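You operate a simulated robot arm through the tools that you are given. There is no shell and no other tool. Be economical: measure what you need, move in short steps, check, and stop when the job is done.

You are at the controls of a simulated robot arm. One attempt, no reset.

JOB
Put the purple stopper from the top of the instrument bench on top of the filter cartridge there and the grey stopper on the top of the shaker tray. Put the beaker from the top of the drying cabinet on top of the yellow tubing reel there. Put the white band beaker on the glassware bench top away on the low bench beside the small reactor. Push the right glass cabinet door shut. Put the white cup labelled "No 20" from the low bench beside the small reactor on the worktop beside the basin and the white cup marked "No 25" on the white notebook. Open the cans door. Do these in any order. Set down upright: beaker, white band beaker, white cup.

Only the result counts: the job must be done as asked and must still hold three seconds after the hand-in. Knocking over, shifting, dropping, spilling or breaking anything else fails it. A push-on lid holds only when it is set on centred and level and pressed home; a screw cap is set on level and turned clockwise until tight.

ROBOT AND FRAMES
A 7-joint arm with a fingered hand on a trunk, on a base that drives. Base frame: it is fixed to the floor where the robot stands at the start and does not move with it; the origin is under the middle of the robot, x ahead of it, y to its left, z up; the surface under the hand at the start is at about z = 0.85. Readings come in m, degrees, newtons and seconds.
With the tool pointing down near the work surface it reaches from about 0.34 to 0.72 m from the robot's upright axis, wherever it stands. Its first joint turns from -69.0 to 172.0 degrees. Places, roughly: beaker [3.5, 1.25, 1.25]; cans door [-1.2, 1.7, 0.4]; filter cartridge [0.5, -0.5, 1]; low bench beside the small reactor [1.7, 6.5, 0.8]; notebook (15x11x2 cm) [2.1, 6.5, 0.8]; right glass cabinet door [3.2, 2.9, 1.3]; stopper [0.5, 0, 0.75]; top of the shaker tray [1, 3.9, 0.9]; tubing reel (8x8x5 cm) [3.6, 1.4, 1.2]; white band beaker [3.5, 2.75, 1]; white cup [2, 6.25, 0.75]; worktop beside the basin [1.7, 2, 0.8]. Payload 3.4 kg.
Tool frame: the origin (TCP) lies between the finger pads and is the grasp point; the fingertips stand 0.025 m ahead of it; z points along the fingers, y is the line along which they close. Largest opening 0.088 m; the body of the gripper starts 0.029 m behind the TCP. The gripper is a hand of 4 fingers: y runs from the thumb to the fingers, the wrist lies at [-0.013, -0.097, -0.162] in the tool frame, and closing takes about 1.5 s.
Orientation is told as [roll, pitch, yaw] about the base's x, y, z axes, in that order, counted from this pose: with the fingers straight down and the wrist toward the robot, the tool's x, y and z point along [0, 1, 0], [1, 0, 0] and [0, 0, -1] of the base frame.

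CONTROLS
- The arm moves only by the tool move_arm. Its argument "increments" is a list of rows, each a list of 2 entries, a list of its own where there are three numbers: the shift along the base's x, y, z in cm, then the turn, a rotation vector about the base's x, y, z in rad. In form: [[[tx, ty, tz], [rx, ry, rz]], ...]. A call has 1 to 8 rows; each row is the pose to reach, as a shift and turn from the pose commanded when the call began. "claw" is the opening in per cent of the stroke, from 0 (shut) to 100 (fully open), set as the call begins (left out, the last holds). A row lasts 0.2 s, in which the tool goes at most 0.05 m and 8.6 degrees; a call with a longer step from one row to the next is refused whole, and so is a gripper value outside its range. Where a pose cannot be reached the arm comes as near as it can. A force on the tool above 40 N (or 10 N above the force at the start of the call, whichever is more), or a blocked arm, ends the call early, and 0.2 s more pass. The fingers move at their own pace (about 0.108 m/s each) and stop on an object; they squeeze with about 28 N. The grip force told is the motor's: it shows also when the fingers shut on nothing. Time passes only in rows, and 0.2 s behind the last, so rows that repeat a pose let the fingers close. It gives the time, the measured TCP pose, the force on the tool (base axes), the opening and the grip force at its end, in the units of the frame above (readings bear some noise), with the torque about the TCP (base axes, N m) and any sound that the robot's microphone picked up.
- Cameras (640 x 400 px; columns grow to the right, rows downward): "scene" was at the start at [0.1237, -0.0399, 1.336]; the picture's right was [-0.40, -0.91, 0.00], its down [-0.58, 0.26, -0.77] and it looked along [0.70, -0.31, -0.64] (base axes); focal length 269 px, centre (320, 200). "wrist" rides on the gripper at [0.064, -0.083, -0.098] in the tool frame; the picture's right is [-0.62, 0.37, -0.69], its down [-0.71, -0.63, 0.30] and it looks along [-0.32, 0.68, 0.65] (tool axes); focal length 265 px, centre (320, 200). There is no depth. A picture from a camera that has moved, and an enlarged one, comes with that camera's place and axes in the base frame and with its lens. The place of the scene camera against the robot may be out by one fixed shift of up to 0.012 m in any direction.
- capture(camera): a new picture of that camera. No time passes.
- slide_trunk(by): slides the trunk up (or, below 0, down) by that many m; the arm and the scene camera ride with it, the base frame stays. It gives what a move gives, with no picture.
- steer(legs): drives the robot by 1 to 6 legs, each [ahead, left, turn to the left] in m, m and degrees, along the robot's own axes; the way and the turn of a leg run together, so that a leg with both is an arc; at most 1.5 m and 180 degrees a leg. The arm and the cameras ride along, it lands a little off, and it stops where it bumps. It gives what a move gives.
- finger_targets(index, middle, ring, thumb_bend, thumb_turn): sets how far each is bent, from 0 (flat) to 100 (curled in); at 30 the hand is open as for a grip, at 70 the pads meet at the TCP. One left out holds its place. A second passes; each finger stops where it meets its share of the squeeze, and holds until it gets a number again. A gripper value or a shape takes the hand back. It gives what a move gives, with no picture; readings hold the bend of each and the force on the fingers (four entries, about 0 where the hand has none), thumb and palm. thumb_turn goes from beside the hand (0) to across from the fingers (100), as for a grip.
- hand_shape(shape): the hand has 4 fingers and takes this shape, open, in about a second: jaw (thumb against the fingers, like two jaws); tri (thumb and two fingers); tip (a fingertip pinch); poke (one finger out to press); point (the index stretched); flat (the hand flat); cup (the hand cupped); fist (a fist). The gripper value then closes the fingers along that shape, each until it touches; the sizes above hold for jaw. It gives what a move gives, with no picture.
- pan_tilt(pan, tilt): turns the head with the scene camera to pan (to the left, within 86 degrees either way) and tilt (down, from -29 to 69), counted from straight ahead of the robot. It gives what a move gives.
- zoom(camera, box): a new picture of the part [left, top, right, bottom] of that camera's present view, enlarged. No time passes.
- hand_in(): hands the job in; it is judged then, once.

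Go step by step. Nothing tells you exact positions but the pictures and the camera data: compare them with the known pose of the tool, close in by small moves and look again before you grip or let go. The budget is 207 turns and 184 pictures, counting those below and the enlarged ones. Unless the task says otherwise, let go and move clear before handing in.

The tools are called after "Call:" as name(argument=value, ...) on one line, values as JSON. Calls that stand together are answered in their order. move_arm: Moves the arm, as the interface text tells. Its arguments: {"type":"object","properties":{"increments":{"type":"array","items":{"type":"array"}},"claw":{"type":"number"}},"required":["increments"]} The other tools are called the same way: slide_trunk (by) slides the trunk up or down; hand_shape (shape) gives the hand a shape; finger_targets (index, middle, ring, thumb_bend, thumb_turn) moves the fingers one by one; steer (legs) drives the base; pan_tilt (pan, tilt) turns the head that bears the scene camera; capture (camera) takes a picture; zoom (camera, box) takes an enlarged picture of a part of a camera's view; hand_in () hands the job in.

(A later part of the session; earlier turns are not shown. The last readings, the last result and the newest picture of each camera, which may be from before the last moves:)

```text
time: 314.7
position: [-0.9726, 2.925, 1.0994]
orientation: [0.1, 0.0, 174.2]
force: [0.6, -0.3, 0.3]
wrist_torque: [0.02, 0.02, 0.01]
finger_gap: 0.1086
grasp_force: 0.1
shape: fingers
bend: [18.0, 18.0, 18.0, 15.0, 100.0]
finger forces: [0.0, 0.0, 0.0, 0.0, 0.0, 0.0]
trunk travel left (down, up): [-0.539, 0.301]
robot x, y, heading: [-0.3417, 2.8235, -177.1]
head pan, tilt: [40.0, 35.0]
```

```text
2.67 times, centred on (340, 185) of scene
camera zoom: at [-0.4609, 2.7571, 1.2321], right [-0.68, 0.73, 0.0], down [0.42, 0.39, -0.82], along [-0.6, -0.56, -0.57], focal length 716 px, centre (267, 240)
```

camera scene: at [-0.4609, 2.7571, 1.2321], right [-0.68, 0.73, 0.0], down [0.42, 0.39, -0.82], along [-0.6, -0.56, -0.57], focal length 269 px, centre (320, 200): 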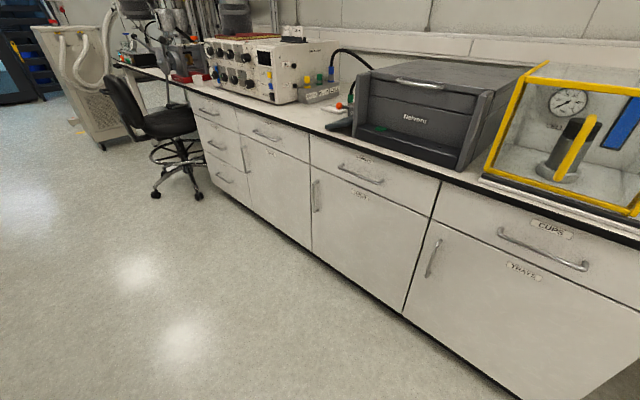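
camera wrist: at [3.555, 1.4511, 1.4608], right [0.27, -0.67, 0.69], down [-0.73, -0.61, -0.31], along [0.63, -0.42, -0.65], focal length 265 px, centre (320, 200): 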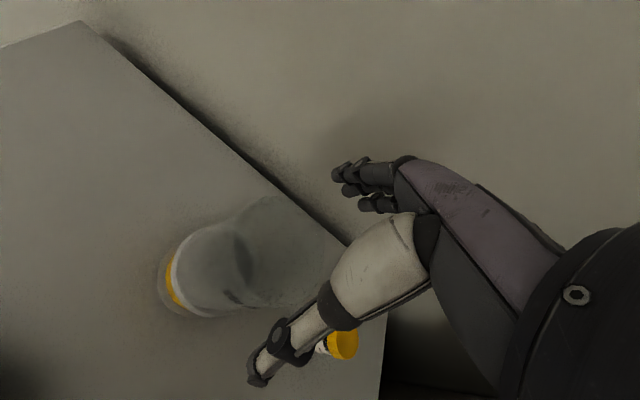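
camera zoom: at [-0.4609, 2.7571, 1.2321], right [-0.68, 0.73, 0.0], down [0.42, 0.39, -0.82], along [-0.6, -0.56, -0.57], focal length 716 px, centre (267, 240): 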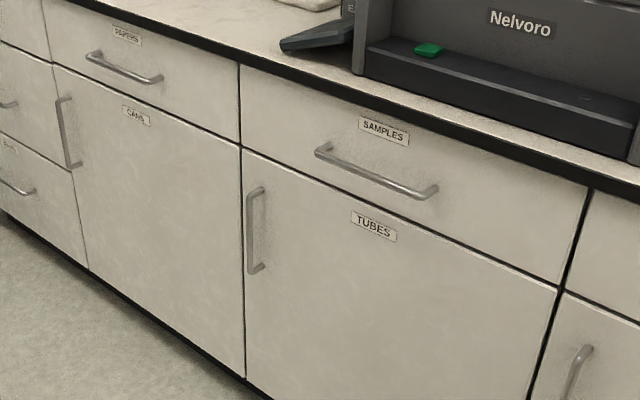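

The CANS door spans y ≈ 1.53–2.01, hinged at its right (+y) with a vertical bar handle at y ≈ 1.565, z ≈ 0.50–0.66. I'll turn the hand to point forward with a sideways pinch, in free air first.

Call:
move_arm(increments=[[[0, 0, 0], [0.085, -0.085, 0.085]], [[0, 0, 0], [0.17, -0.17, 0.17]], [[0, 0, 0], [0.255, -0.255, 0.255]], [[0, 0, 0], [0.34, -0.34, 0.34]], [[0, 0, 0], [0.425, -0.425, 0.425]], [[0, 0, 0], [0.51, -0.51, 0.51]], [[0, 0, 0], [0.595, -0.595, 0.595]], [[0, 0, 0], [0.68, -0.68, 0.68]]], claw=100)

Call:
move_arm(increments=[[[0, 0, 0], [0.085, -0.085, 0.085]], [[0, 0, 0], [0.17, -0.17, 0.17]], [[0, 0, 0], [0.255, -0.255, 0.255]], [[0, 0, 0], [0.34, -0.34, 0.34]], [[0, 0, 0], [0.425, -0.425, 0.425]], [[0, 0, 0], [0.51, -0.51, 0.51]], [[0, 0, 0], [0.53, -0.53, 0.53]], [[0, 0, 0], [0.53, -0.53, 0.53]]])

Call:
capture(camera="wrist")

```text
time: 316.5
position: [-0.8924, 2.9172, 1.0489]
orientation: [-33.0, 42.4, -158.8]
force: [0.3, 0.3, -0.2]
wrist_torque: [0.0, 0.03, 0.03]
finger_gap: 0.0881
grasp_force: 0.1
shape: jaw
bend: [30.0, 30.0, 30.0, 30.0, 97.0]
finger forces: [0.1, 0.0, 0.1, 0.0, 0.1, 0.0]
out of reach, approached as far as the arm can: row 1, 2, 3, 4, 5, 6, 7, 8
trunk travel left (down, up): [-0.539, 0.301]
robot x, y, heading: [-0.3443, 2.8255, -176.8]
head pan, tilt: [40.0, 35.0]
```

```text
time: 318.3
position: [-0.8947, 2.9207, 1.0467]
orientation: [-76.9, 82.2, -168.8]
force: [0.6, -0.5, -0.3]
wrist_torque: [0.01, 0.0, -0.03]
finger_gap: 0.088
grasp_force: 0.1
shape: jaw
bend: [30.0, 30.0, 30.0, 30.0, 98.0]
finger forces: [0.0, 0.0, 0.0, 0.0, 0.1, 0.0]
out of reach, approached as far as the arm can: row 1, 2, 3, 4, 5
trunk travel left (down, up): [-0.539, 0.301]
robot x, y, heading: [-0.342, 2.8264, -176.7]
head pan, tilt: [40.0, 35.0]
```

```text
28 pictures are left
camera wrist: at [-0.8227, 2.8224, 1.1226], right [-0.68, -0.68, -0.26], down [-0.62, 0.35, 0.71], along [-0.39, 0.65, -0.65], focal length 265 px, centre (320, 200)
```

wrist: 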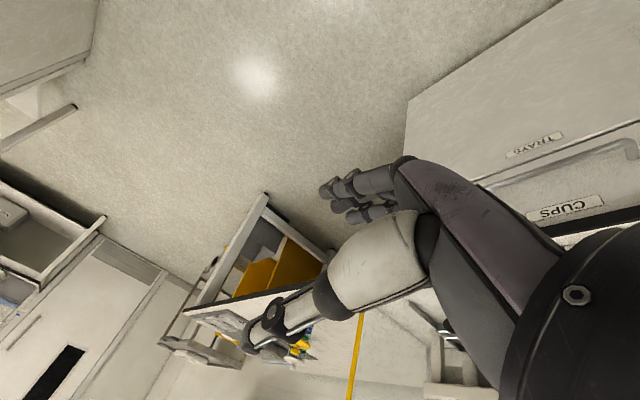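

I turned it the wrong way round (hand now points right). I'll unwind back to the starting pose first.

Call:
move_arm(increments=[[[0, 0, 0], [-0.085, 0.085, -0.085]], [[0, 0, 0], [-0.17, 0.17, -0.17]], [[0, 0, 0], [-0.255, 0.255, -0.255]], [[0, 0, 0], [-0.34, 0.34, -0.34]], [[0, 0, 0], [-0.425, 0.425, -0.425]], [[0, 0, 0], [-0.51, 0.51, -0.51]], [[0, 0, 0], [-0.595, 0.595, -0.595]], [[0, 0, 0], [-0.68, 0.68, -0.68]]])

Call:
move_arm(increments=[[[0, 0, 0], [-0.085, 0.085, -0.085]], [[0, 0, 0], [-0.17, 0.17, -0.17]], [[0, 0, 0], [-0.255, 0.255, -0.255]], [[0, 0, 0], [-0.34, 0.34, -0.34]], [[0, 0, 0], [-0.425, 0.425, -0.425]], [[0, 0, 0], [-0.51, 0.51, -0.51]], [[0, 0, 0], [-0.53, 0.53, -0.53]], [[0, 0, 0], [-0.53, 0.53, -0.53]]])

```text
time: 320.1
position: [-0.9034, 2.9183, 1.0538]
orientation: [-26.0, 31.3, -163.6]
force: [1.2, -0.2, -0.2]
wrist_torque: [0.04, 0.01, 0.01]
finger_gap: 0.0879
grasp_force: 0.1
shape: jaw
bend: [30.0, 30.0, 30.0, 30.0, 98.0]
finger forces: [0.0, 0.0, 0.0, 0.0, 0.0, 0.1]
out of reach, approached as far as the arm can: row 1, 2, 3, 4, 5, 7, 8
trunk travel left (down, up): [-0.539, 0.301]
robot x, y, heading: [-0.3414, 2.8254, -177.1]
head pan, tilt: [40.0, 35.0]
```

```text
time: 321.9
position: [-0.9759, 2.9087, 1.1034]
orientation: [2.2, -1.5, 172.3]
force: [0.7, 0.9, 0.5]
wrist_torque: [0.0, 0.02, -0.02]
finger_gap: 0.0881
grasp_force: 0.0
shape: jaw
bend: [30.0, 30.0, 30.0, 30.0, 98.0]
finger forces: [0.0, 0.0, 0.0, 0.0, 0.1, 0.1]
out of reach, approached as far as the arm can: row 1, 2, 3, 4, 5, 6, 7, 8
trunk travel left (down, up): [-0.539, 0.301]
robot x, y, heading: [-0.3414, 2.8243, -177.1]
head pan, tilt: [40.0, 35.0]
```

Back at start. Now the turn in the other direction, so the hand ends pointing forward with the thumb on the left.

Call:
move_arm(increments=[[[0, 0, 0], [-0.085, 0.085, -0.085]], [[0, 0, 0], [-0.17, 0.17, -0.17]], [[0, 0, 0], [-0.255, 0.255, -0.255]], [[0, 0, 0], [-0.34, 0.34, -0.34]], [[0, 0, 0], [-0.425, 0.425, -0.425]], [[0, 0, 0], [-0.51, 0.51, -0.51]], [[0, 0, 0], [-0.595, 0.595, -0.595]], [[0, 0, 0], [-0.68, 0.68, -0.68]]])

Call:
move_arm(increments=[[[0, 0, 0], [-0.085, 0.085, -0.085]], [[0, 0, 0], [-0.17, 0.17, -0.17]], [[0, 0, 0], [-0.255, 0.255, -0.255]], [[0, 0, 0], [-0.34, 0.34, -0.34]], [[0, 0, 0], [-0.425, 0.425, -0.425]], [[0, 0, 0], [-0.51, 0.51, -0.51]], [[0, 0, 0], [-0.53, 0.53, -0.53]], [[0, 0, 0], [-0.53, 0.53, -0.53]]])

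Call:
capture(camera="wrist")

```text
time: 323.7
position: [-1.0668, 2.8824, 1.1701]
orientation: [54.4, -14.1, 123.0]
force: [0.2, 0.8, -0.3]
wrist_torque: [0.01, -0.01, 0.01]
finger_gap: 0.0879
grasp_force: 0.1
shape: jaw
bend: [30.0, 30.0, 30.0, 30.0, 98.0]
finger forces: [0.0, 0.0, 0.1, 0.1, 0.0, 0.0]
out of reach, approached as far as the arm can: row 1, 2, 3, 4, 5, 6, 7, 8
trunk travel left (down, up): [-0.539, 0.301]
robot x, y, heading: [-0.3418, 2.8258, -177.3]
head pan, tilt: [40.0, 35.0]
```

```text
time: 325.5
position: [-1.0597, 2.8896, 1.1657]
orientation: [92.0, 7.6, 88.3]
force: [0.2, 0.1, -0.4]
wrist_torque: [0.0, 0.03, 0.01]
finger_gap: 0.0881
grasp_force: 0.0
shape: jaw
bend: [30.0, 30.0, 30.0, 30.0, 98.0]
finger forces: [0.1, 0.0, 0.1, 0.0, 0.0, 0.0]
out of reach, approached as far as the arm can: row 1, 2, 3, 4, 6, 7, 8
trunk travel left (down, up): [-0.539, 0.301]
robot x, y, heading: [-0.3413, 2.8231, -177.0]
head pan, tilt: [40.0, 35.0]
```

```text
27 pictures are left
camera wrist: at [-0.9609, 2.8118, 1.2378], right [0.68, 0.26, -0.69], down [-0.35, -0.71, -0.61], along [-0.65, 0.66, -0.39], focal length 265 px, centre (320, 200)
```

wrist: 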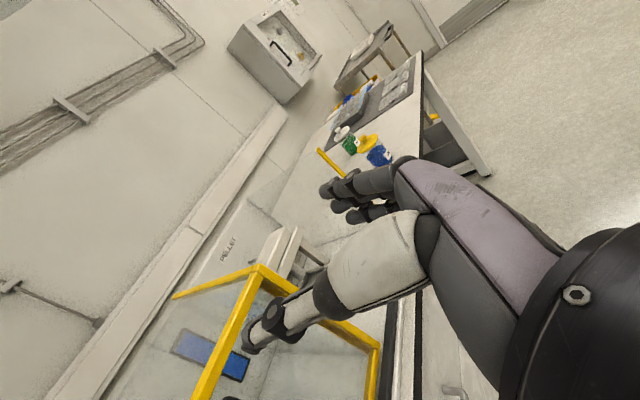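

The hand now points forward, thumb left. I'll drive around the bin to the CANS door and face it.

Call:
steer(legs=[[0, 0, 87], [0, -0.26, 0], [1.36, 0, 0], [0, 0.27, 0], [0, 0, -90]])

Call:
slide_trunk(by=-0.4)

Call:
pan_tilt(pan=0, tilt=15)

Call:
capture(camera="scene")

```text
time: 342.8
position: [-1.0683, 1.5609, 1.1657]
orientation: [91.9, 7.8, 84.7]
force: [0.1, -0.9, -0.9]
wrist_torque: [0.01, -0.02, 0.01]
finger_gap: 0.0879
grasp_force: 0.1
shape: jaw
bend: [30.0, 30.0, 30.0, 30.0, 98.0]
finger forces: [0.0, 0.0, 0.0, 0.1, 0.0, 0.0]
trunk travel left (down, up): [-0.539, 0.301]
robot x, y, heading: [-0.3578, 1.4518, 179.7]
head pan, tilt: [40.0, 35.0]
```

```text
time: 346.6
position: [-1.0675, 1.56, 0.7671]
orientation: [91.9, 7.7, 84.7]
force: [-0.7, -0.1, 0.1]
wrist_torque: [0.01, 0.0, 0.02]
finger_gap: 0.0882
grasp_force: 0.2
shape: jaw
bend: [30.0, 30.0, 30.0, 30.0, 98.0]
finger forces: [0.0, 0.0, 0.0, 0.1, 0.0, 0.0]
trunk travel left (down, up): [-0.139, 0.701]
robot x, y, heading: [-0.357, 1.4531, 179.6]
head pan, tilt: [40.0, 35.0]
```

```text
time: 347.7
position: [-1.0681, 1.5601, 0.7673]
orientation: [91.9, 7.8, 84.7]
force: [-0.2, -0.5, 0.3]
wrist_torque: [0.03, 0.02, 0.03]
finger_gap: 0.088
grasp_force: 0.0
shape: jaw
bend: [30.0, 30.0, 30.0, 30.0, 98.0]
finger forces: [0.0, 0.0, 0.0, 0.0, 0.0, 0.1]
trunk travel left (down, up): [-0.139, 0.701]
robot x, y, heading: [-0.3572, 1.4508, 179.3]
head pan, tilt: [0.0, 15.0]
```

```text
26 pictures are left
camera scene: at [-0.5038, 1.4473, 0.8641], right [0.01, 1.0, 0.0], down [0.26, 0.0, -0.97], along [-0.97, 0.01, -0.26], focal length 269 px, centre (320, 200)
```

scene: 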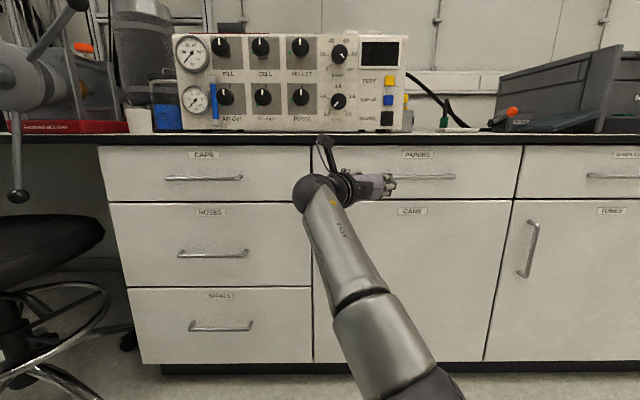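

The handle triangulates to about [-1.205, 1.469], z 0.45–0.615. I'll lower the trunk and move the hand in front of it.

Call:
slide_trunk(by=-0.135)

Call:
move_arm(increments=[[[0, -3, -2], [0, 0, 0]], [[0, -6, -4], [0, 0, 0]], [[0, -9, -6], [0, 0, 0]], [[0, -9, -8], [0, 0, 0]], [[0, -9, -8], [0, 0, 0]]], claw=100)

Call:
capture(camera="wrist")

Call:
capture(camera="scene")

```text
time: 349.3
position: [-1.0663, 1.5591, 0.6314]
orientation: [91.9, 7.7, 84.7]
force: [-0.3, 0.0, 0.3]
wrist_torque: [0.01, -0.03, -0.01]
finger_gap: 0.0882
grasp_force: 0.0
shape: jaw
bend: [30.0, 30.0, 30.0, 30.0, 98.0]
finger forces: [0.0, 0.0, 0.0, 0.1, 0.1, 0.0]
trunk travel left (down, up): [-0.004, 0.836]
robot x, y, heading: [-0.3574, 1.4504, 179.2]
head pan, tilt: [0.0, 15.0]
```

```text
time: 350.5
position: [-1.0646, 1.4717, 0.5519]
orientation: [92.1, 7.6, 84.7]
force: [0.9, 0.0, 0.1]
wrist_torque: [0.01, 0.01, -0.01]
finger_gap: 0.0881
grasp_force: 0.0
shape: jaw
bend: [30.0, 30.0, 30.0, 30.0, 98.0]
finger forces: [0.1, 0.1, 0.0, 0.1, 0.0, 0.0]
out of reach, approached as far as the arm can: row 2, 3, 4
trunk travel left (down, up): [-0.004, 0.836]
robot x, y, heading: [-0.3536, 1.4526, 179.0]
head pan, tilt: [0.0, 15.0]
```

```text
25 pictures are left
camera wrist: at [-0.972, 1.3877, 0.623], right [0.69, 0.22, -0.69], down [-0.39, -0.69, -0.61], along [-0.6, 0.7, -0.39], focal length 265 px, centre (320, 200)
```

wrist: 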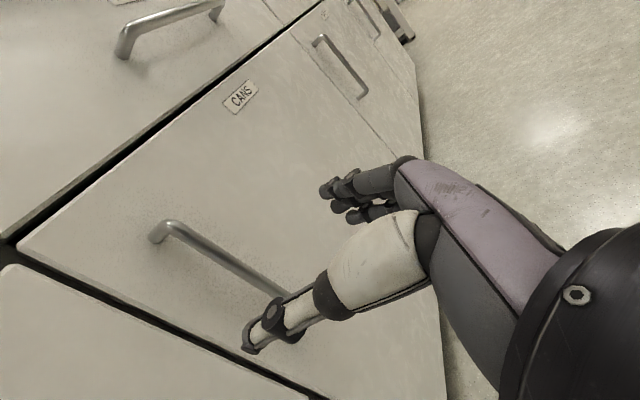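

```text
24 pictures are left
camera scene: at [-0.5037, 1.4473, 0.7291], right [0.01, 1.0, 0.0], down [0.26, 0.0, -0.97], along [-0.97, 0.01, -0.26], focal length 269 px, centre (320, 200)
```

scene: 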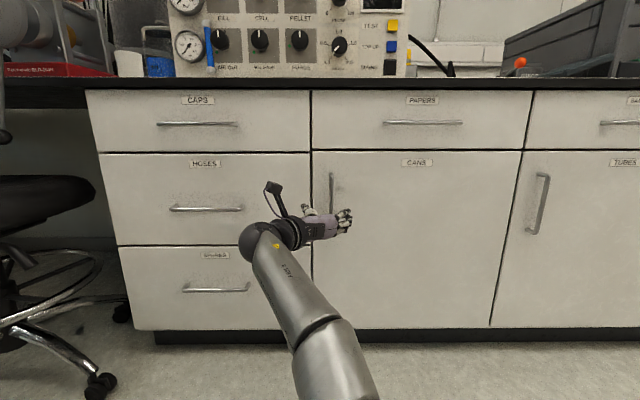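

The handle is near [-1.18, 1.487]. I'll align sideways, then drive forward most of the way and check.

Call:
move_arm(increments=[[[0, 0.8, -0.5], [0, 0, 0]], [[0, 1.5, -1], [0, 0, 0]], [[0, 1.5, -1], [0, 0, 0]]], claw=100)

Call:
steer(legs=[[0.07, 0, 0]])

Call:
capture(camera="wrist")

```text
time: 351.3
position: [-1.0647, 1.4718, 0.5525]
orientation: [91.9, 7.7, 84.7]
force: [-0.2, 0.6, 0.8]
wrist_torque: [0.04, -0.01, 0.0]
finger_gap: 0.0879
grasp_force: 0.1
shape: jaw
bend: [30.0, 30.0, 30.0, 30.0, 98.0]
finger forces: [0.0, 0.1, 0.1, 0.0, 0.1, 0.0]
out of reach, approached as far as the arm can: row 1, 2, 3
trunk travel left (down, up): [-0.004, 0.836]
robot x, y, heading: [-0.3551, 1.4508, 179.4]
head pan, tilt: [0.0, 15.0]
```

```text
time: 352.4
position: [-1.135, 1.4718, 0.5512]
orientation: [91.9, 7.7, 84.7]
force: [-0.2, -1.0, -0.3]
wrist_torque: [0.03, -0.02, -0.01]
finger_gap: 0.0883
grasp_force: 0.1
shape: jaw
bend: [30.0, 30.0, 30.0, 30.0, 98.0]
finger forces: [0.0, 0.0, 0.1, 0.0, 0.0, 0.1]
trunk travel left (down, up): [-0.004, 0.836]
robot x, y, heading: [-0.427, 1.4552, 179.4]
head pan, tilt: [0.0, 15.0]
```

```text
23 pictures are left
camera wrist: at [-1.0428, 1.3887, 0.623], right [0.69, 0.22, -0.69], down [-0.39, -0.69, -0.61], along [-0.6, 0.7, -0.39], focal length 265 px, centre (320, 200)
```

wrist: 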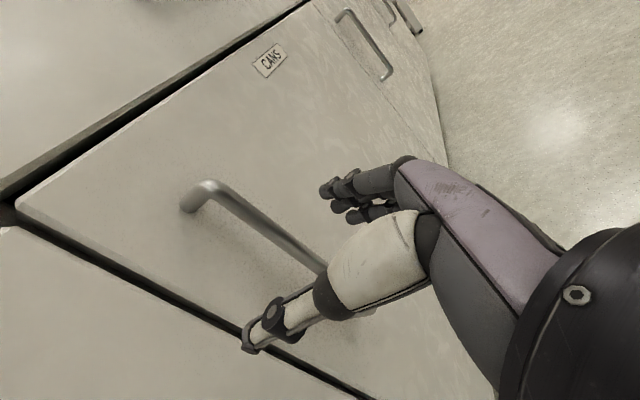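

Handle refined to [-1.185, 1.491]. I'll move the base 4 cm forward and 1.8 cm right so that the bar lies between thumb and fingers.

Call:
steer(legs=[[0, -0.018, 0], [0.04, 0, 0]])

Call:
capture(camera="wrist")

```text
time: 353.6
position: [-1.1752, 1.4904, 0.5512]
orientation: [91.8, 7.7, 84.6]
force: [-0.7, -0.5, 0.0]
wrist_torque: [-0.02, 0.01, 0.0]
finger_gap: 0.0882
grasp_force: 0.1
shape: jaw
bend: [30.0, 30.0, 30.0, 30.0, 98.0]
finger forces: [0.1, 0.0, 0.0, 0.0, 0.1, 0.0]
trunk travel left (down, up): [-0.004, 0.836]
robot x, y, heading: [-0.4635, 1.4722, 179.5]
head pan, tilt: [0.0, 15.0]
```

```text
22 pictures are left
camera wrist: at [-1.0818, 1.4071, 0.623], right [0.69, 0.22, -0.69], down [-0.39, -0.69, -0.61], along [-0.6, 0.7, -0.39], focal length 265 px, centre (320, 200)
```

wrist: 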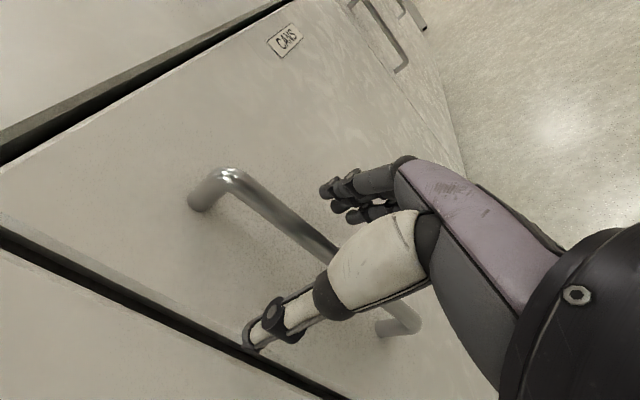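

The bar is between thumb and fingers. I'll close the grip.

Call:
move_arm(increments=[[[0, 0, 0], [0, 0, 0]], [[0, 0, 0], [0, 0, 0]], [[0, 0, 0], [0, 0, 0]], [[0, 0, 0], [0, 0, 0]], [[0, 0, 0], [0, 0, 0]], [[0, 0, 0], [0, 0, 0]], [[0, 0, 0], [0, 0, 0]], [[0, 0, 0], [0, 0, 0]]], claw=0)

Call:
capture(camera="wrist")

```text
time: 355.4
position: [-1.174, 1.4897, 0.5517]
orientation: [91.9, 7.7, 84.8]
force: [-0.1, -3.5, 1.2]
wrist_torque: [0.06, 0.0, -0.01]
finger_gap: 0.0
grasp_force: 28.0
shape: jaw
bend: [70.0, 70.0, 70.0, 74.0, 100.0]
finger forces: [4.1, 0.8, 2.5, 0.1, 26.9, 0.0]
trunk travel left (down, up): [-0.004, 0.836]
robot x, y, heading: [-0.4649, 1.4698, 179.1]
head pan, tilt: [0.0, 15.0]
```

```text
21 pictures are left
camera wrist: at [-1.0816, 1.4066, 0.6231], right [0.69, 0.22, -0.69], down [-0.39, -0.69, -0.61], along [-0.6, 0.7, -0.39], focal length 265 px, centre (320, 200)
```

wrist: 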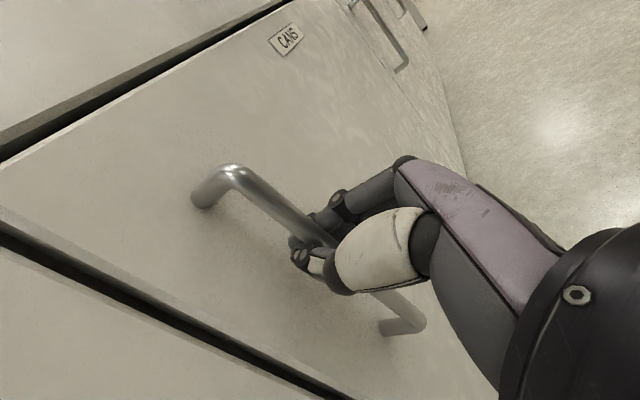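

The fingers enclose the bar. I'll pull by backing the base along the door's arc.

Call:
steer(legs=[[-0.09, -0.008, 0], [-0.085, -0.022, 0]])

Call:
capture(camera="scene")

```text
time: 357.2
position: [-1.0023, 1.5262, 0.5519]
orientation: [91.9, 7.9, 84.1]
force: [-14.5, 30.8, 4.0]
wrist_torque: [0.26, 0.1, 0.07]
finger_gap: 0.0
grasp_force: 28.0
shape: jaw
bend: [69.0, 70.0, 67.0, 76.0, 100.0]
finger forces: [19.2, 12.0, 6.5, 0.1, 16.1, 0.0]
trunk travel left (down, up): [-0.004, 0.836]
robot x, y, heading: [-0.2888, 1.5003, 179.0]
head pan, tilt: [0.0, 15.0]
```

```text
20 pictures are left
camera scene: at [-0.4396, 1.497, 0.729], right [0.01, 1.0, 0.0], down [0.26, -0.01, -0.97], along [-0.97, 0.01, -0.26], focal length 269 px, centre (320, 200)
```

scene: 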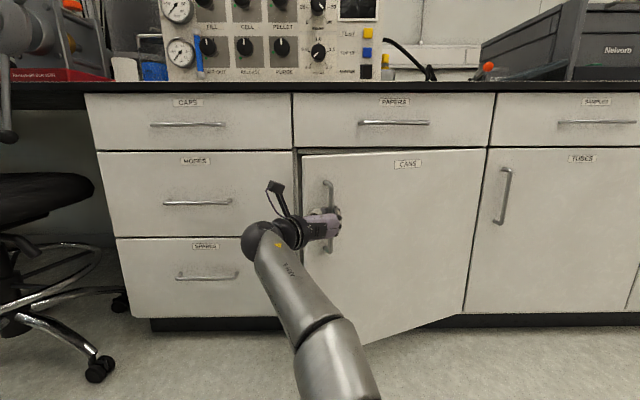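

Opening nicely. The handle pulls toward the hinge side, so I'll continue along the arc with more rightward motion.

Call:
steer(legs=[[-0.07, -0.05, 0], [-0.065, -0.055, 0]])

Call:
capture(camera="scene")

```text
time: 359.0
position: [-0.8649, 1.6305, 0.5528]
orientation: [92.0, 7.9, 84.0]
force: [-3.4, 3.5, 1.7]
wrist_torque: [0.09, 0.06, 0.05]
finger_gap: 0.0
grasp_force: 28.1
shape: jaw
bend: [70.0, 70.0, 70.0, 76.0, 100.0]
finger forces: [0.8, 0.0, 4.3, 0.0, 0.2, 0.1]
trunk travel left (down, up): [-0.004, 0.836]
robot x, y, heading: [-0.1553, 1.5982, 179.3]
head pan, tilt: [0.0, 15.0]
```

```text
19 pictures are left
camera scene: at [-0.3028, 1.5991, 0.7291], right [0.02, 1.0, 0.0], down [0.26, 0.0, -0.97], along [-0.97, 0.02, -0.26], focal length 269 px, centre (320, 200)
```

scene: 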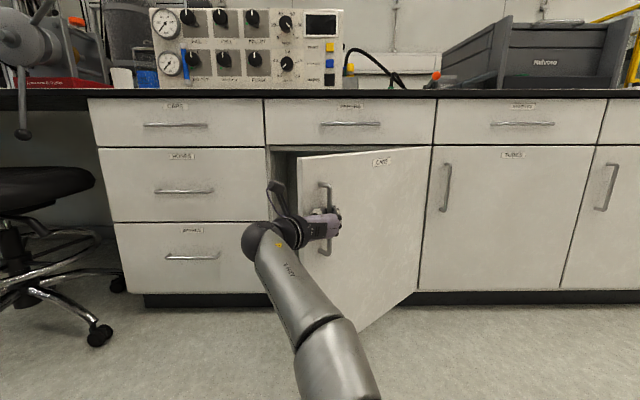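

About 40° open. The bin limits further backing, so I'll release the handle, go inside past the door's free edge and push it wider.

Call:
move_arm(increments=[[[0, 0, 0], [0, 0, 0]], [[0, 0, 0], [0, 0, 0]], [[0, 0, 0], [0, 0, 0]], [[0, 0, 0], [0, 0, 0]], [[0, 0, 0], [0, 0, 0]]], claw=85)

Call:
steer(legs=[[-0.13, 0, 0]])

Call:
capture(camera="scene")

```text
time: 360.2
position: [-0.8637, 1.6294, 0.5528]
orientation: [91.9, 7.8, 84.0]
force: [-0.1, -0.3, -0.2]
wrist_torque: [0.02, -0.04, -0.02]
finger_gap: 0.0747
grasp_force: 0.0
shape: jaw
bend: [28.0, 33.0, 31.0, 43.0, 99.0]
finger forces: [0.1, 0.0, 0.1, 0.0, 0.1, 0.0]
trunk travel left (down, up): [-0.004, 0.836]
robot x, y, heading: [-0.1545, 1.5991, 179.2]
head pan, tilt: [0.0, 15.0]
```

```text
time: 361.5
position: [-0.7363, 1.6273, 0.5529]
orientation: [92.0, 7.8, 84.1]
force: [0.1, -0.3, 0.8]
wrist_torque: [0.02, 0.02, 0.02]
finger_gap: 0.0744
grasp_force: 0.0
shape: jaw
bend: [28.0, 33.0, 31.0, 43.0, 99.0]
finger forces: [0.1, 0.1, 0.0, 0.0, 0.1, 0.1]
trunk travel left (down, up): [-0.004, 0.836]
robot x, y, heading: [-0.0271, 1.6014, 179.5]
head pan, tilt: [0.0, 15.0]
```

```text
18 pictures are left
camera scene: at [-0.1735, 1.5967, 0.7291], right [0.02, 1.0, 0.0], down [0.26, 0.0, -0.97], along [-0.97, 0.01, -0.26], focal length 269 px, centre (320, 200)
```

scene: 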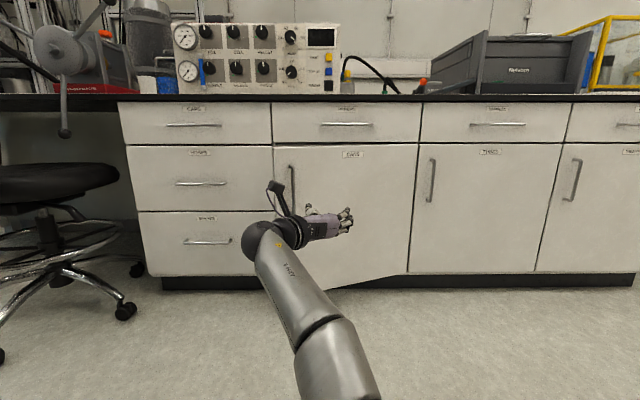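

The door drifted back to ~18° when the thumb opened against it. I'll regrip the handle, pull further with a base turn, and release more carefully this time.

Call:
steer(legs=[[0.1, 0.1, 0], [0.12, 0, 0]])

Call:
capture(camera="wrist")

```text
time: 363.6
position: [-0.959, 1.5317, 0.5535]
orientation: [92.0, 7.7, 84.0]
force: [0.0, 0.6, 0.6]
wrist_torque: [-0.01, 0.02, 0.01]
finger_gap: 0.0747
grasp_force: 0.1
shape: jaw
bend: [28.0, 33.0, 31.0, 43.0, 99.0]
finger forces: [0.0, 0.0, 0.0, 0.1, 0.1, 0.0]
trunk travel left (down, up): [-0.004, 0.836]
robot x, y, heading: [-0.2498, 1.5018, 179.1]
head pan, tilt: [0.0, 15.0]
```

```text
17 pictures are left
camera wrist: at [-0.8671, 1.4475, 0.6241], right [0.7, 0.2, -0.69], down [-0.4, -0.68, -0.61], along [-0.59, 0.7, -0.39], focal length 265 px, centre (320, 200)
```

wrist: 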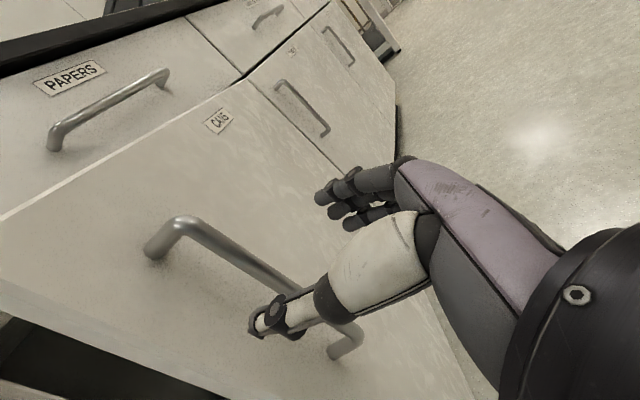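

The handle is at about [-1.027, 1.536]. I'll advance 5 cm and grip.

Call:
steer(legs=[[0.052, 0, 0]])

Call:
move_arm(increments=[[[0, 0, 0], [0, 0, 0]], [[0, 0, 0], [0, 0, 0]], [[0, 0, 0], [0, 0, 0]], [[0, 0, 0], [0, 0, 0]], [[0, 0, 0], [0, 0, 0]], [[0, 0, 0], [0, 0, 0]], [[0, 0, 0], [0, 0, 0]], [[0, 0, 0], [0, 0, 0]]], claw=0)

Call:
capture(camera="wrist")

```text
time: 364.6
position: [-1.0113, 1.534, 0.553]
orientation: [92.0, 7.8, 83.9]
force: [0.7, -0.4, -0.6]
wrist_torque: [-0.02, -0.01, 0.01]
finger_gap: 0.0749
grasp_force: 0.1
shape: jaw
bend: [28.0, 33.0, 31.0, 43.0, 99.0]
finger forces: [0.0, 0.1, 0.0, 0.0, 0.0, 0.0]
trunk travel left (down, up): [-0.004, 0.836]
robot x, y, heading: [-0.3033, 1.5004, 178.9]
head pan, tilt: [0.0, 15.0]
```

```text
time: 366.4
position: [-1.0114, 1.5334, 0.553]
orientation: [92.0, 7.8, 83.9]
force: [-0.6, -0.4, 0.3]
wrist_torque: [0.03, -0.03, 0.01]
finger_gap: 0.0001
grasp_force: 27.8
shape: jaw
bend: [70.0, 70.0, 70.0, 39.0, 100.0]
finger forces: [0.1, 0.1, 0.0, 0.1, 0.1, 0.0]
trunk travel left (down, up): [-0.004, 0.836]
robot x, y, heading: [-0.3012, 1.503, 178.9]
head pan, tilt: [0.0, 15.0]
```

```text
16 pictures are left
camera wrist: at [-0.9197, 1.4488, 0.6241], right [0.7, 0.2, -0.69], down [-0.4, -0.68, -0.61], along [-0.59, 0.7, -0.39], focal length 265 px, centre (320, 200)
```

wrist: 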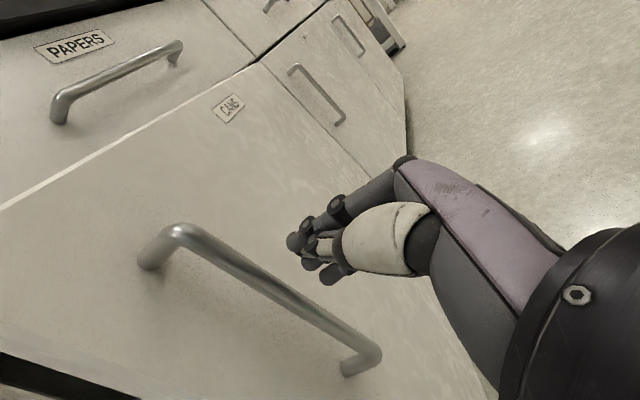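

The fingers closed short of the bar and to its right. I'll back off, reopen, shift left 2 cm and go deeper.

Call:
steer(legs=[[-0.06, 0.02, 0]])

Call:
move_arm(increments=[[[0, 0, 0], [0, 0, 0]], [[0, 0, 0], [0, 0, 0]], [[0, 0, 0], [0, 0, 0]], [[0, 0, 0], [0, 0, 0]], [[0, 0, 0], [0, 0, 0]]], claw=85)

Call:
steer(legs=[[0.09, 0, 0]])

Call:
capture(camera="wrist")

```text
time: 367.4
position: [-0.9514, 1.5116, 0.5527]
orientation: [92.1, 7.8, 83.9]
force: [0.0, 0.1, -0.5]
wrist_torque: [0.0, 0.03, 0.04]
finger_gap: 0.0
grasp_force: 28.0
shape: jaw
bend: [70.0, 70.0, 70.0, 39.0, 100.0]
finger forces: [0.0, 0.0, 0.0, 0.1, 0.0, 0.0]
trunk travel left (down, up): [-0.004, 0.836]
robot x, y, heading: [-0.2439, 1.4847, 178.8]
head pan, tilt: [0.0, 15.0]
```

```text
time: 368.6
position: [-0.9528, 1.5116, 0.5527]
orientation: [92.1, 7.8, 83.9]
force: [-0.5, -0.3, 0.7]
wrist_torque: [0.0, 0.02, 0.01]
finger_gap: 0.075
grasp_force: 0.2
shape: jaw
bend: [28.0, 33.0, 31.0, 43.0, 99.0]
finger forces: [0.0, 0.0, 0.0, 0.0, 0.0, 0.0]
trunk travel left (down, up): [-0.004, 0.836]
robot x, y, heading: [-0.2432, 1.4825, 179.1]
head pan, tilt: [0.0, 15.0]
```

```text
time: 369.7
position: [-1.0421, 1.5133, 0.5523]
orientation: [92.0, 7.8, 84.0]
force: [-0.3, 0.9, 0.1]
wrist_torque: [0.0, -0.01, 0.0]
finger_gap: 0.0748
grasp_force: 0.1
shape: jaw
bend: [28.0, 33.0, 31.0, 43.0, 99.0]
finger forces: [0.1, 0.1, 0.0, 0.1, 0.0, 0.0]
trunk travel left (down, up): [-0.004, 0.836]
robot x, y, heading: [-0.3332, 1.4854, 179.1]
head pan, tilt: [0.0, 15.0]
```

```text
15 pictures are left
camera wrist: at [-0.9501, 1.4284, 0.6241], right [0.7, 0.21, -0.69], down [-0.4, -0.68, -0.61], along [-0.59, 0.7, -0.39], focal length 265 px, centre (320, 200)
```

wrist: 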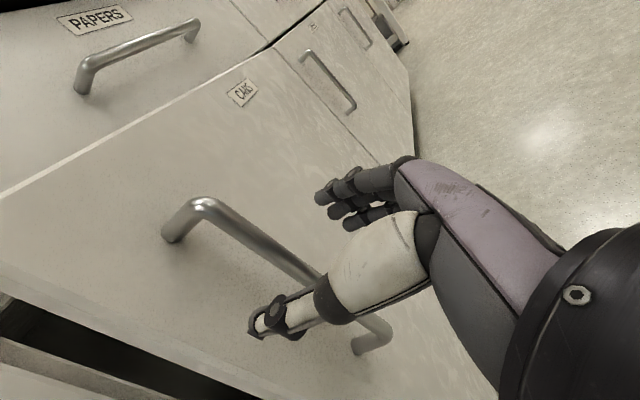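

Needs about 4 cm more depth, as in the earlier successful grip. Advancing and gripping.

Call:
steer(legs=[[0.04, -0.005, 0]])

Call:
capture(camera="wrist")

```text
time: 370.6
position: [-1.0825, 1.5188, 0.5514]
orientation: [92.0, 7.9, 84.0]
force: [0.3, 0.3, 0.3]
wrist_torque: [0.0, -0.04, 0.01]
finger_gap: 0.0751
grasp_force: 0.0
shape: jaw
bend: [28.0, 33.0, 31.0, 43.0, 99.0]
finger forces: [0.0, 0.1, 0.0, 0.0, 0.0, 0.0]
trunk travel left (down, up): [-0.004, 0.836]
robot x, y, heading: [-0.3738, 1.4895, 179.2]
head pan, tilt: [0.0, 15.0]
```

```text
14 pictures are left
camera wrist: at [-0.9901, 1.4341, 0.6241], right [0.7, 0.21, -0.69], down [-0.4, -0.68, -0.61], along [-0.59, 0.7, -0.39], focal length 265 px, centre (320, 200)
```

wrist: 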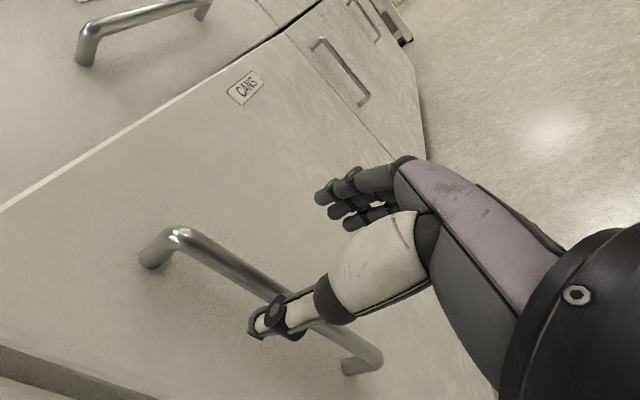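

The door has been drifting/pushed nearly shut (~8°). I'll let it close, regrip at the known closed position, and this time release with the fingers only.

Call:
steer(legs=[[-0.04, 0.028, 0]])

Call:
move_arm(increments=[[[0, 0, 0], [0, 0, 0]], [[0, 0, 0], [0, 0, 0]], [[0, 0, 0], [0, 0, 0]], [[0, 0, 0], [0, 0, 0]]], claw=100)

Call:
steer(legs=[[0.132, 0, 0.5]])

Call:
capture(camera="wrist")

```text
time: 371.5
position: [-1.0412, 1.4897, 0.5534]
orientation: [92.0, 7.8, 84.0]
force: [-0.7, 0.3, 0.7]
wrist_torque: [-0.01, -0.01, -0.02]
finger_gap: 0.0747
grasp_force: 0.0
shape: jaw
bend: [28.0, 33.0, 31.0, 43.0, 99.0]
finger forces: [0.0, 0.0, 0.0, 0.0, 0.1, 0.0]
trunk travel left (down, up): [-0.004, 0.836]
robot x, y, heading: [-0.3304, 1.4636, 178.9]
head pan, tilt: [0.0, 15.0]
```

```text
time: 372.5
position: [-1.0416, 1.4906, 0.5528]
orientation: [91.9, 7.8, 84.0]
force: [-0.1, -0.1, 0.2]
wrist_torque: [-0.01, 0.01, 0.0]
finger_gap: 0.0878
grasp_force: 0.1
shape: jaw
bend: [30.0, 30.0, 30.0, 30.0, 98.0]
finger forces: [0.1, 0.1, 0.0, 0.0, 0.0, 0.1]
trunk travel left (down, up): [-0.004, 0.836]
robot x, y, heading: [-0.3318, 1.4612, 179.1]
head pan, tilt: [0.0, 15.0]
```

```text
time: 373.8
position: [-1.1744, 1.4875, 0.5512]
orientation: [92.0, 7.9, 84.4]
force: [-0.5, 0.4, 0.0]
wrist_torque: [-0.01, 0.01, 0.01]
finger_gap: 0.0878
grasp_force: 0.0
shape: jaw
bend: [30.0, 30.0, 30.0, 30.0, 98.0]
finger forces: [0.0, 0.0, 0.0, 0.0, 0.0, 0.1]
trunk travel left (down, up): [-0.004, 0.836]
robot x, y, heading: [-0.4652, 1.4626, 179.5]
head pan, tilt: [0.0, 15.0]
```

```text
13 pictures are left
camera wrist: at [-1.082, 1.4033, 0.6242], right [0.69, 0.21, -0.69], down [-0.4, -0.68, -0.61], along [-0.6, 0.7, -0.39], focal length 265 px, centre (320, 200)
```

wrist: 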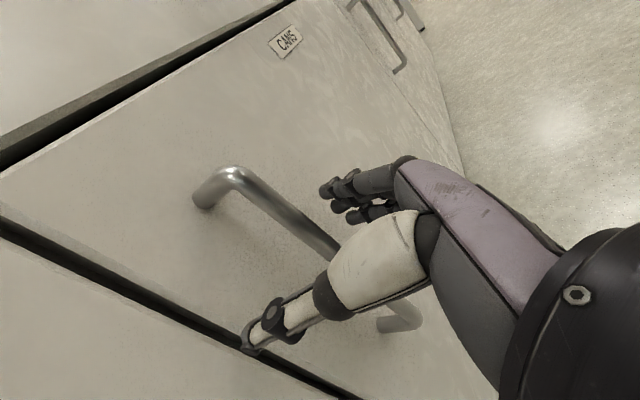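

The closed position matches my first grip. Gripping and pulling through the same arc, then adding base turns to swing it wider.

Call:
move_arm(increments=[[[0, 0, 0], [0, 0, 0]], [[0, 0, 0], [0, 0, 0]], [[0, 0, 0], [0, 0, 0]], [[0, 0, 0], [0, 0, 0]], [[0, 0, 0], [0, 0, 0]], [[0, 0, 0], [0, 0, 0]], [[0, 0, 0], [0, 0, 0]], [[0, 0, 0], [0, 0, 0]]], claw=0)

Call:
steer(legs=[[-0.09, -0.01, 0], [-0.085, -0.027, 0], [-0.07, -0.05, 0], [-0.065, -0.055, 0]])

Call:
steer(legs=[[-0.04, 0, -6], [-0.03, 0, -7]])

Call:
capture(camera="scene")

```text
time: 375.6
position: [-1.1742, 1.4863, 0.5533]
orientation: [92.1, 7.7, 84.3]
force: [-1.3, -2.3, 1.3]
wrist_torque: [0.09, 0.04, -0.01]
finger_gap: 0.0
grasp_force: 27.9
shape: jaw
bend: [71.0, 70.0, 71.0, 71.0, 100.0]
finger forces: [5.1, 2.3, 2.5, 0.1, 28.5, 0.0]
trunk travel left (down, up): [-0.004, 0.836]
robot x, y, heading: [-0.4654, 1.4615, 179.6]
head pan, tilt: [0.0, 15.0]
```

```text
time: 378.8
position: [-0.8632, 1.6296, 0.5532]
orientation: [92.0, 7.9, 84.3]
force: [-3.3, 2.8, -0.6]
wrist_torque: [0.12, 0.07, 0.06]
finger_gap: 0.0001
grasp_force: 28.0
shape: jaw
bend: [71.0, 70.0, 70.0, 72.0, 100.0]
finger forces: [0.5, 0.1, 4.3, 0.0, 0.6, 0.0]
trunk travel left (down, up): [-0.004, 0.836]
robot x, y, heading: [-0.1534, 1.6045, 179.3]
head pan, tilt: [0.0, 15.0]
```

```text
time: 380.3
position: [-0.7699, 1.7827, 0.5527]
orientation: [92.0, 7.8, 71.2]
force: [0.5, -0.6, 0.1]
wrist_torque: [0.04, 0.01, -0.01]
finger_gap: 0.0001
grasp_force: 28.0
shape: jaw
bend: [71.0, 70.0, 70.0, 72.0, 100.0]
finger forces: [0.0, 0.1, 0.1, 0.1, 0.0, 0.0]
trunk travel left (down, up): [-0.004, 0.836]
robot x, y, heading: [-0.0814, 1.5957, 166.2]
head pan, tilt: [0.0, 15.0]
```

```text
12 pictures are left
camera scene: at [-0.2289, 1.625, 0.7291], right [0.24, 0.97, 0.0], down [0.25, -0.06, -0.97], along [-0.94, 0.23, -0.26], focal length 269 px, centre (320, 200)
```

scene: 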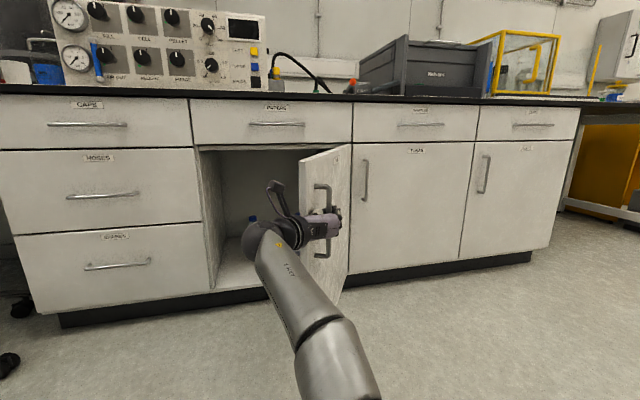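

The door is ~60° open and still gripped. Two more small turns to open it wider.

Call:
steer(legs=[[0, 0, -6], [-0.01, 0, -6]])

Call:
capture(camera="scene")

```text
time: 381.2
position: [-0.7536, 1.8312, 0.5532]
orientation: [92.0, 7.6, 66.9]
force: [2.4, -1.9, 2.0]
wrist_torque: [-0.21, -0.24, 0.3]
finger_gap: 0.0
grasp_force: 28.2
shape: jaw
bend: [71.0, 70.0, 70.0, 72.0, 100.0]
finger forces: [0.1, 0.0, 0.0, 0.0, 4.0, 0.4]
trunk travel left (down, up): [-0.004, 0.836]
robot x, y, heading: [-0.0877, 1.5958, 161.6]
head pan, tilt: [0.0, 15.0]
stopped in leg 1: the robot was blocked; the commanded pose is now the measured one
```

```text
11 pictures are left
camera scene: at [-0.2247, 1.6358, 0.7292], right [0.32, 0.95, 0.0], down [0.25, -0.08, -0.97], along [-0.92, 0.3, -0.26], focal length 269 px, centre (320, 200)
```

scene: 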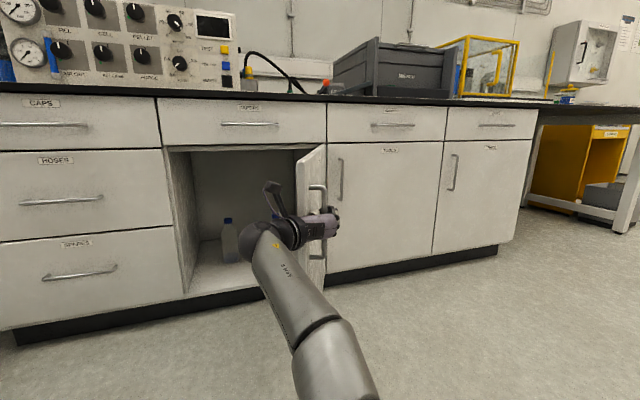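

The base stopped (perhaps the hand against the door edge); the door is ~70° open. I'll release with the fingers first, thumb only slightly, and look.

Call:
finger_targets(index=15, middle=15, ring=15, thumb_bend=58)

Call:
capture(camera="wrist")

```text
time: 382.2
position: [-0.7527, 1.8297, 0.5533]
orientation: [92.0, 7.7, 66.9]
force: [7.1, -2.6, 1.1]
wrist_torque: [-0.12, -0.06, 0.22]
finger_gap: 0.0711
grasp_force: 2.2
shape: fingers
bend: [15.0, 15.0, 15.0, 58.0, 100.0]
finger forces: [0.0, 0.0, 0.1, 0.0, 3.1, 0.5]
trunk travel left (down, up): [-0.004, 0.836]
robot x, y, heading: [-0.086, 1.5926, 161.5]
head pan, tilt: [0.0, 15.0]
```

```text
10 pictures are left
camera wrist: at [-0.69, 1.7229, 0.6241], right [0.73, -0.01, -0.69], down [-0.58, -0.53, -0.61], along [-0.36, 0.85, -0.39], focal length 265 px, centre (320, 200)
```

wrist: 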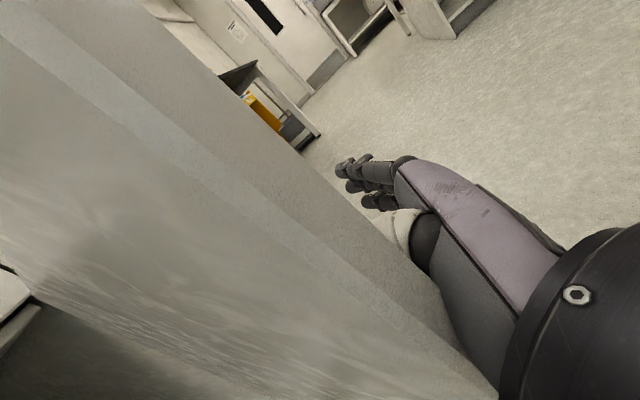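

The door edge sits between the thumb and the camera boom, and the hand points along the door, so I can straighten the thumb and retreat parallel to the door.

Call:
finger_targets(thumb_bend=35)

Call:
steer(legs=[[-0.06, 0, 0]])

Call:
capture(camera="scene")

```text
time: 383.2
position: [-0.7523, 1.8313, 0.554]
orientation: [91.9, 7.6, 66.9]
force: [2.4, 1.0, -0.8]
wrist_torque: [-0.01, -0.06, -0.09]
finger_gap: 0.0902
grasp_force: 1.3
shape: fingers
bend: [15.0, 15.0, 15.0, 40.0, 100.0]
finger forces: [0.1, 0.0, 0.0, 0.0, 3.2, 0.0]
trunk travel left (down, up): [-0.004, 0.836]
robot x, y, heading: [-0.0831, 1.5962, 161.9]
head pan, tilt: [0.0, 15.0]
```

```text
time: 384.2
position: [-0.6975, 1.813, 0.5527]
orientation: [91.9, 7.5, 66.9]
force: [-0.6, -0.2, 0.1]
wrist_torque: [0.01, -0.04, 0.05]
finger_gap: 0.0966
grasp_force: 0.1
shape: fingers
bend: [15.0, 15.0, 15.0, 35.0, 100.0]
finger forces: [0.0, 0.0, 0.0, 0.1, 0.0, 0.0]
trunk travel left (down, up): [-0.004, 0.836]
robot x, y, heading: [-0.0285, 1.5803, 161.7]
head pan, tilt: [0.0, 15.0]
```

```text
9 pictures are left
camera scene: at [-0.1695, 1.6176, 0.7291], right [0.32, 0.95, 0.0], down [0.25, -0.08, -0.97], along [-0.92, 0.3, -0.26], focal length 269 px, centre (320, 200)
```

scene: 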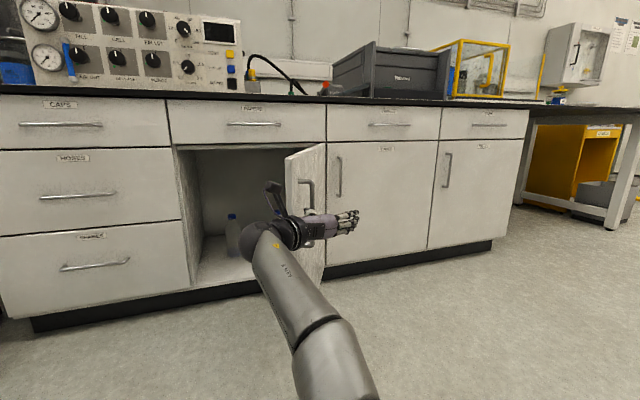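

The door stays open around 60–65°. I'll pull the hand back with the arm to get fully past the edge.

Call:
move_arm(increments=[[[2, -0.7, 0], [0, 0, 0]], [[4, -1.4, 0], [0, 0, 0]], [[6, -2, 0], [0, 0, 0]], [[8, -2.7, 1], [0, 0, 0]], [[10, -3.4, 2], [0, 0, 0]]])

Call:
capture(camera="wrist")

```text
time: 385.4
position: [-0.6808, 1.8287, 0.6046]
orientation: [91.7, 7.7, 66.8]
force: [-0.1, 0.3, -0.1]
wrist_torque: [0.0, 0.02, -0.04]
finger_gap: 0.0971
grasp_force: 0.1
shape: fingers
bend: [15.0, 15.0, 15.0, 35.0, 100.0]
finger forces: [0.0, 0.0, 0.0, 0.0, 0.0, 0.0]
out of reach, approached as far as the arm can: row 1, 2, 3, 4, 5
trunk travel left (down, up): [-0.004, 0.836]
robot x, y, heading: [-0.0288, 1.5764, 161.5]
head pan, tilt: [0.0, 15.0]
```

```text
8 pictures are left
camera wrist: at [-0.6168, 1.7206, 0.6759], right [0.73, -0.01, -0.68], down [-0.58, -0.53, -0.61], along [-0.36, 0.85, -0.39], focal length 265 px, centre (320, 200)
```

wrist: 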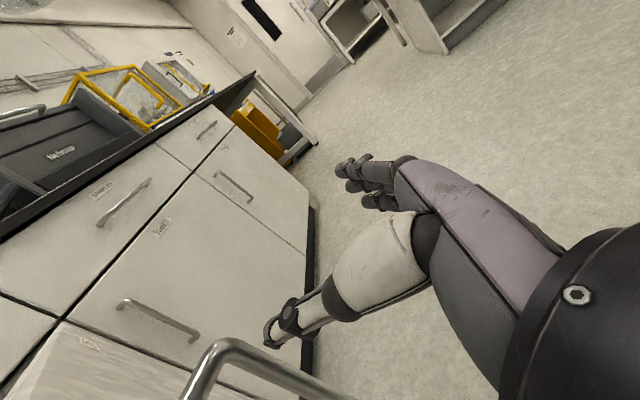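

The door holds at ~65°. For a safe margin I'll go over its top to the inner side and push it wider: raise, shift left, lower.

Call:
slide_trunk(by=0.32)

Call:
steer(legs=[[0, 0.24, 0]])

Call:
pan_tilt(pan=-10, tilt=40)

Call:
capture(camera="scene")

```text
time: 388.6
position: [-0.6786, 1.8279, 0.9254]
orientation: [92.0, 7.6, 66.8]
force: [0.1, 0.2, -0.4]
wrist_torque: [0.01, 0.02, -0.01]
finger_gap: 0.0967
grasp_force: 0.0
shape: fingers
bend: [15.0, 15.0, 15.0, 35.0, 100.0]
finger forces: [0.0, 0.0, 0.1, 0.1, 0.1, 0.1]
trunk travel left (down, up): [-0.324, 0.516]
robot x, y, heading: [-0.0281, 1.5754, 161.3]
head pan, tilt: [0.0, 15.0]
```

```text
time: 390.3
position: [-0.7556, 1.5982, 0.9261]
orientation: [91.9, 7.6, 66.9]
force: [0.4, 0.1, 0.1]
wrist_torque: [-0.01, 0.01, 0.02]
finger_gap: 0.0967
grasp_force: 0.0
shape: fingers
bend: [15.0, 15.0, 15.0, 35.0, 100.0]
finger forces: [0.0, 0.0, 0.0, 0.1, 0.1, 0.0]
trunk travel left (down, up): [-0.324, 0.516]
robot x, y, heading: [-0.1019, 1.3497, 161.8]
head pan, tilt: [0.0, 15.0]
```

```text
time: 391.2
position: [-0.7553, 1.5995, 0.9243]
orientation: [91.9, 7.7, 66.9]
force: [-0.6, 0.0, -0.5]
wrist_torque: [0.0, 0.0, -0.04]
finger_gap: 0.0966
grasp_force: 0.0
shape: fingers
bend: [15.0, 15.0, 15.0, 35.0, 100.0]
finger forces: [0.0, 0.0, 0.0, 0.0, 0.1, 0.0]
trunk travel left (down, up): [-0.324, 0.516]
robot x, y, heading: [-0.1021, 1.3498, 161.8]
head pan, tilt: [-10.0, 40.0]
```

```text
7 pictures are left
camera scene: at [-0.2316, 1.3998, 1.0096], right [0.47, 0.88, 0.0], down [0.57, -0.3, -0.77], along [-0.68, 0.36, -0.64], focal length 269 px, centre (320, 200)
```

scene: 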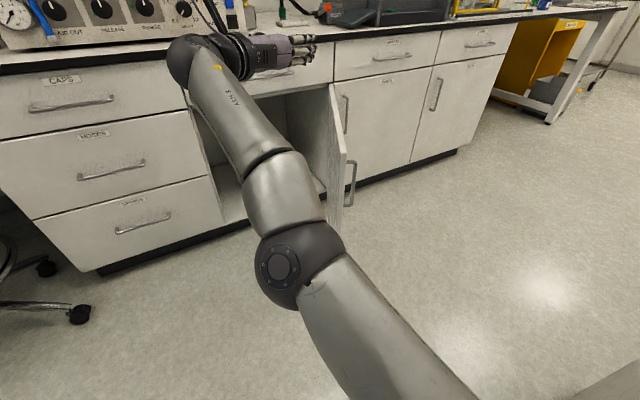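

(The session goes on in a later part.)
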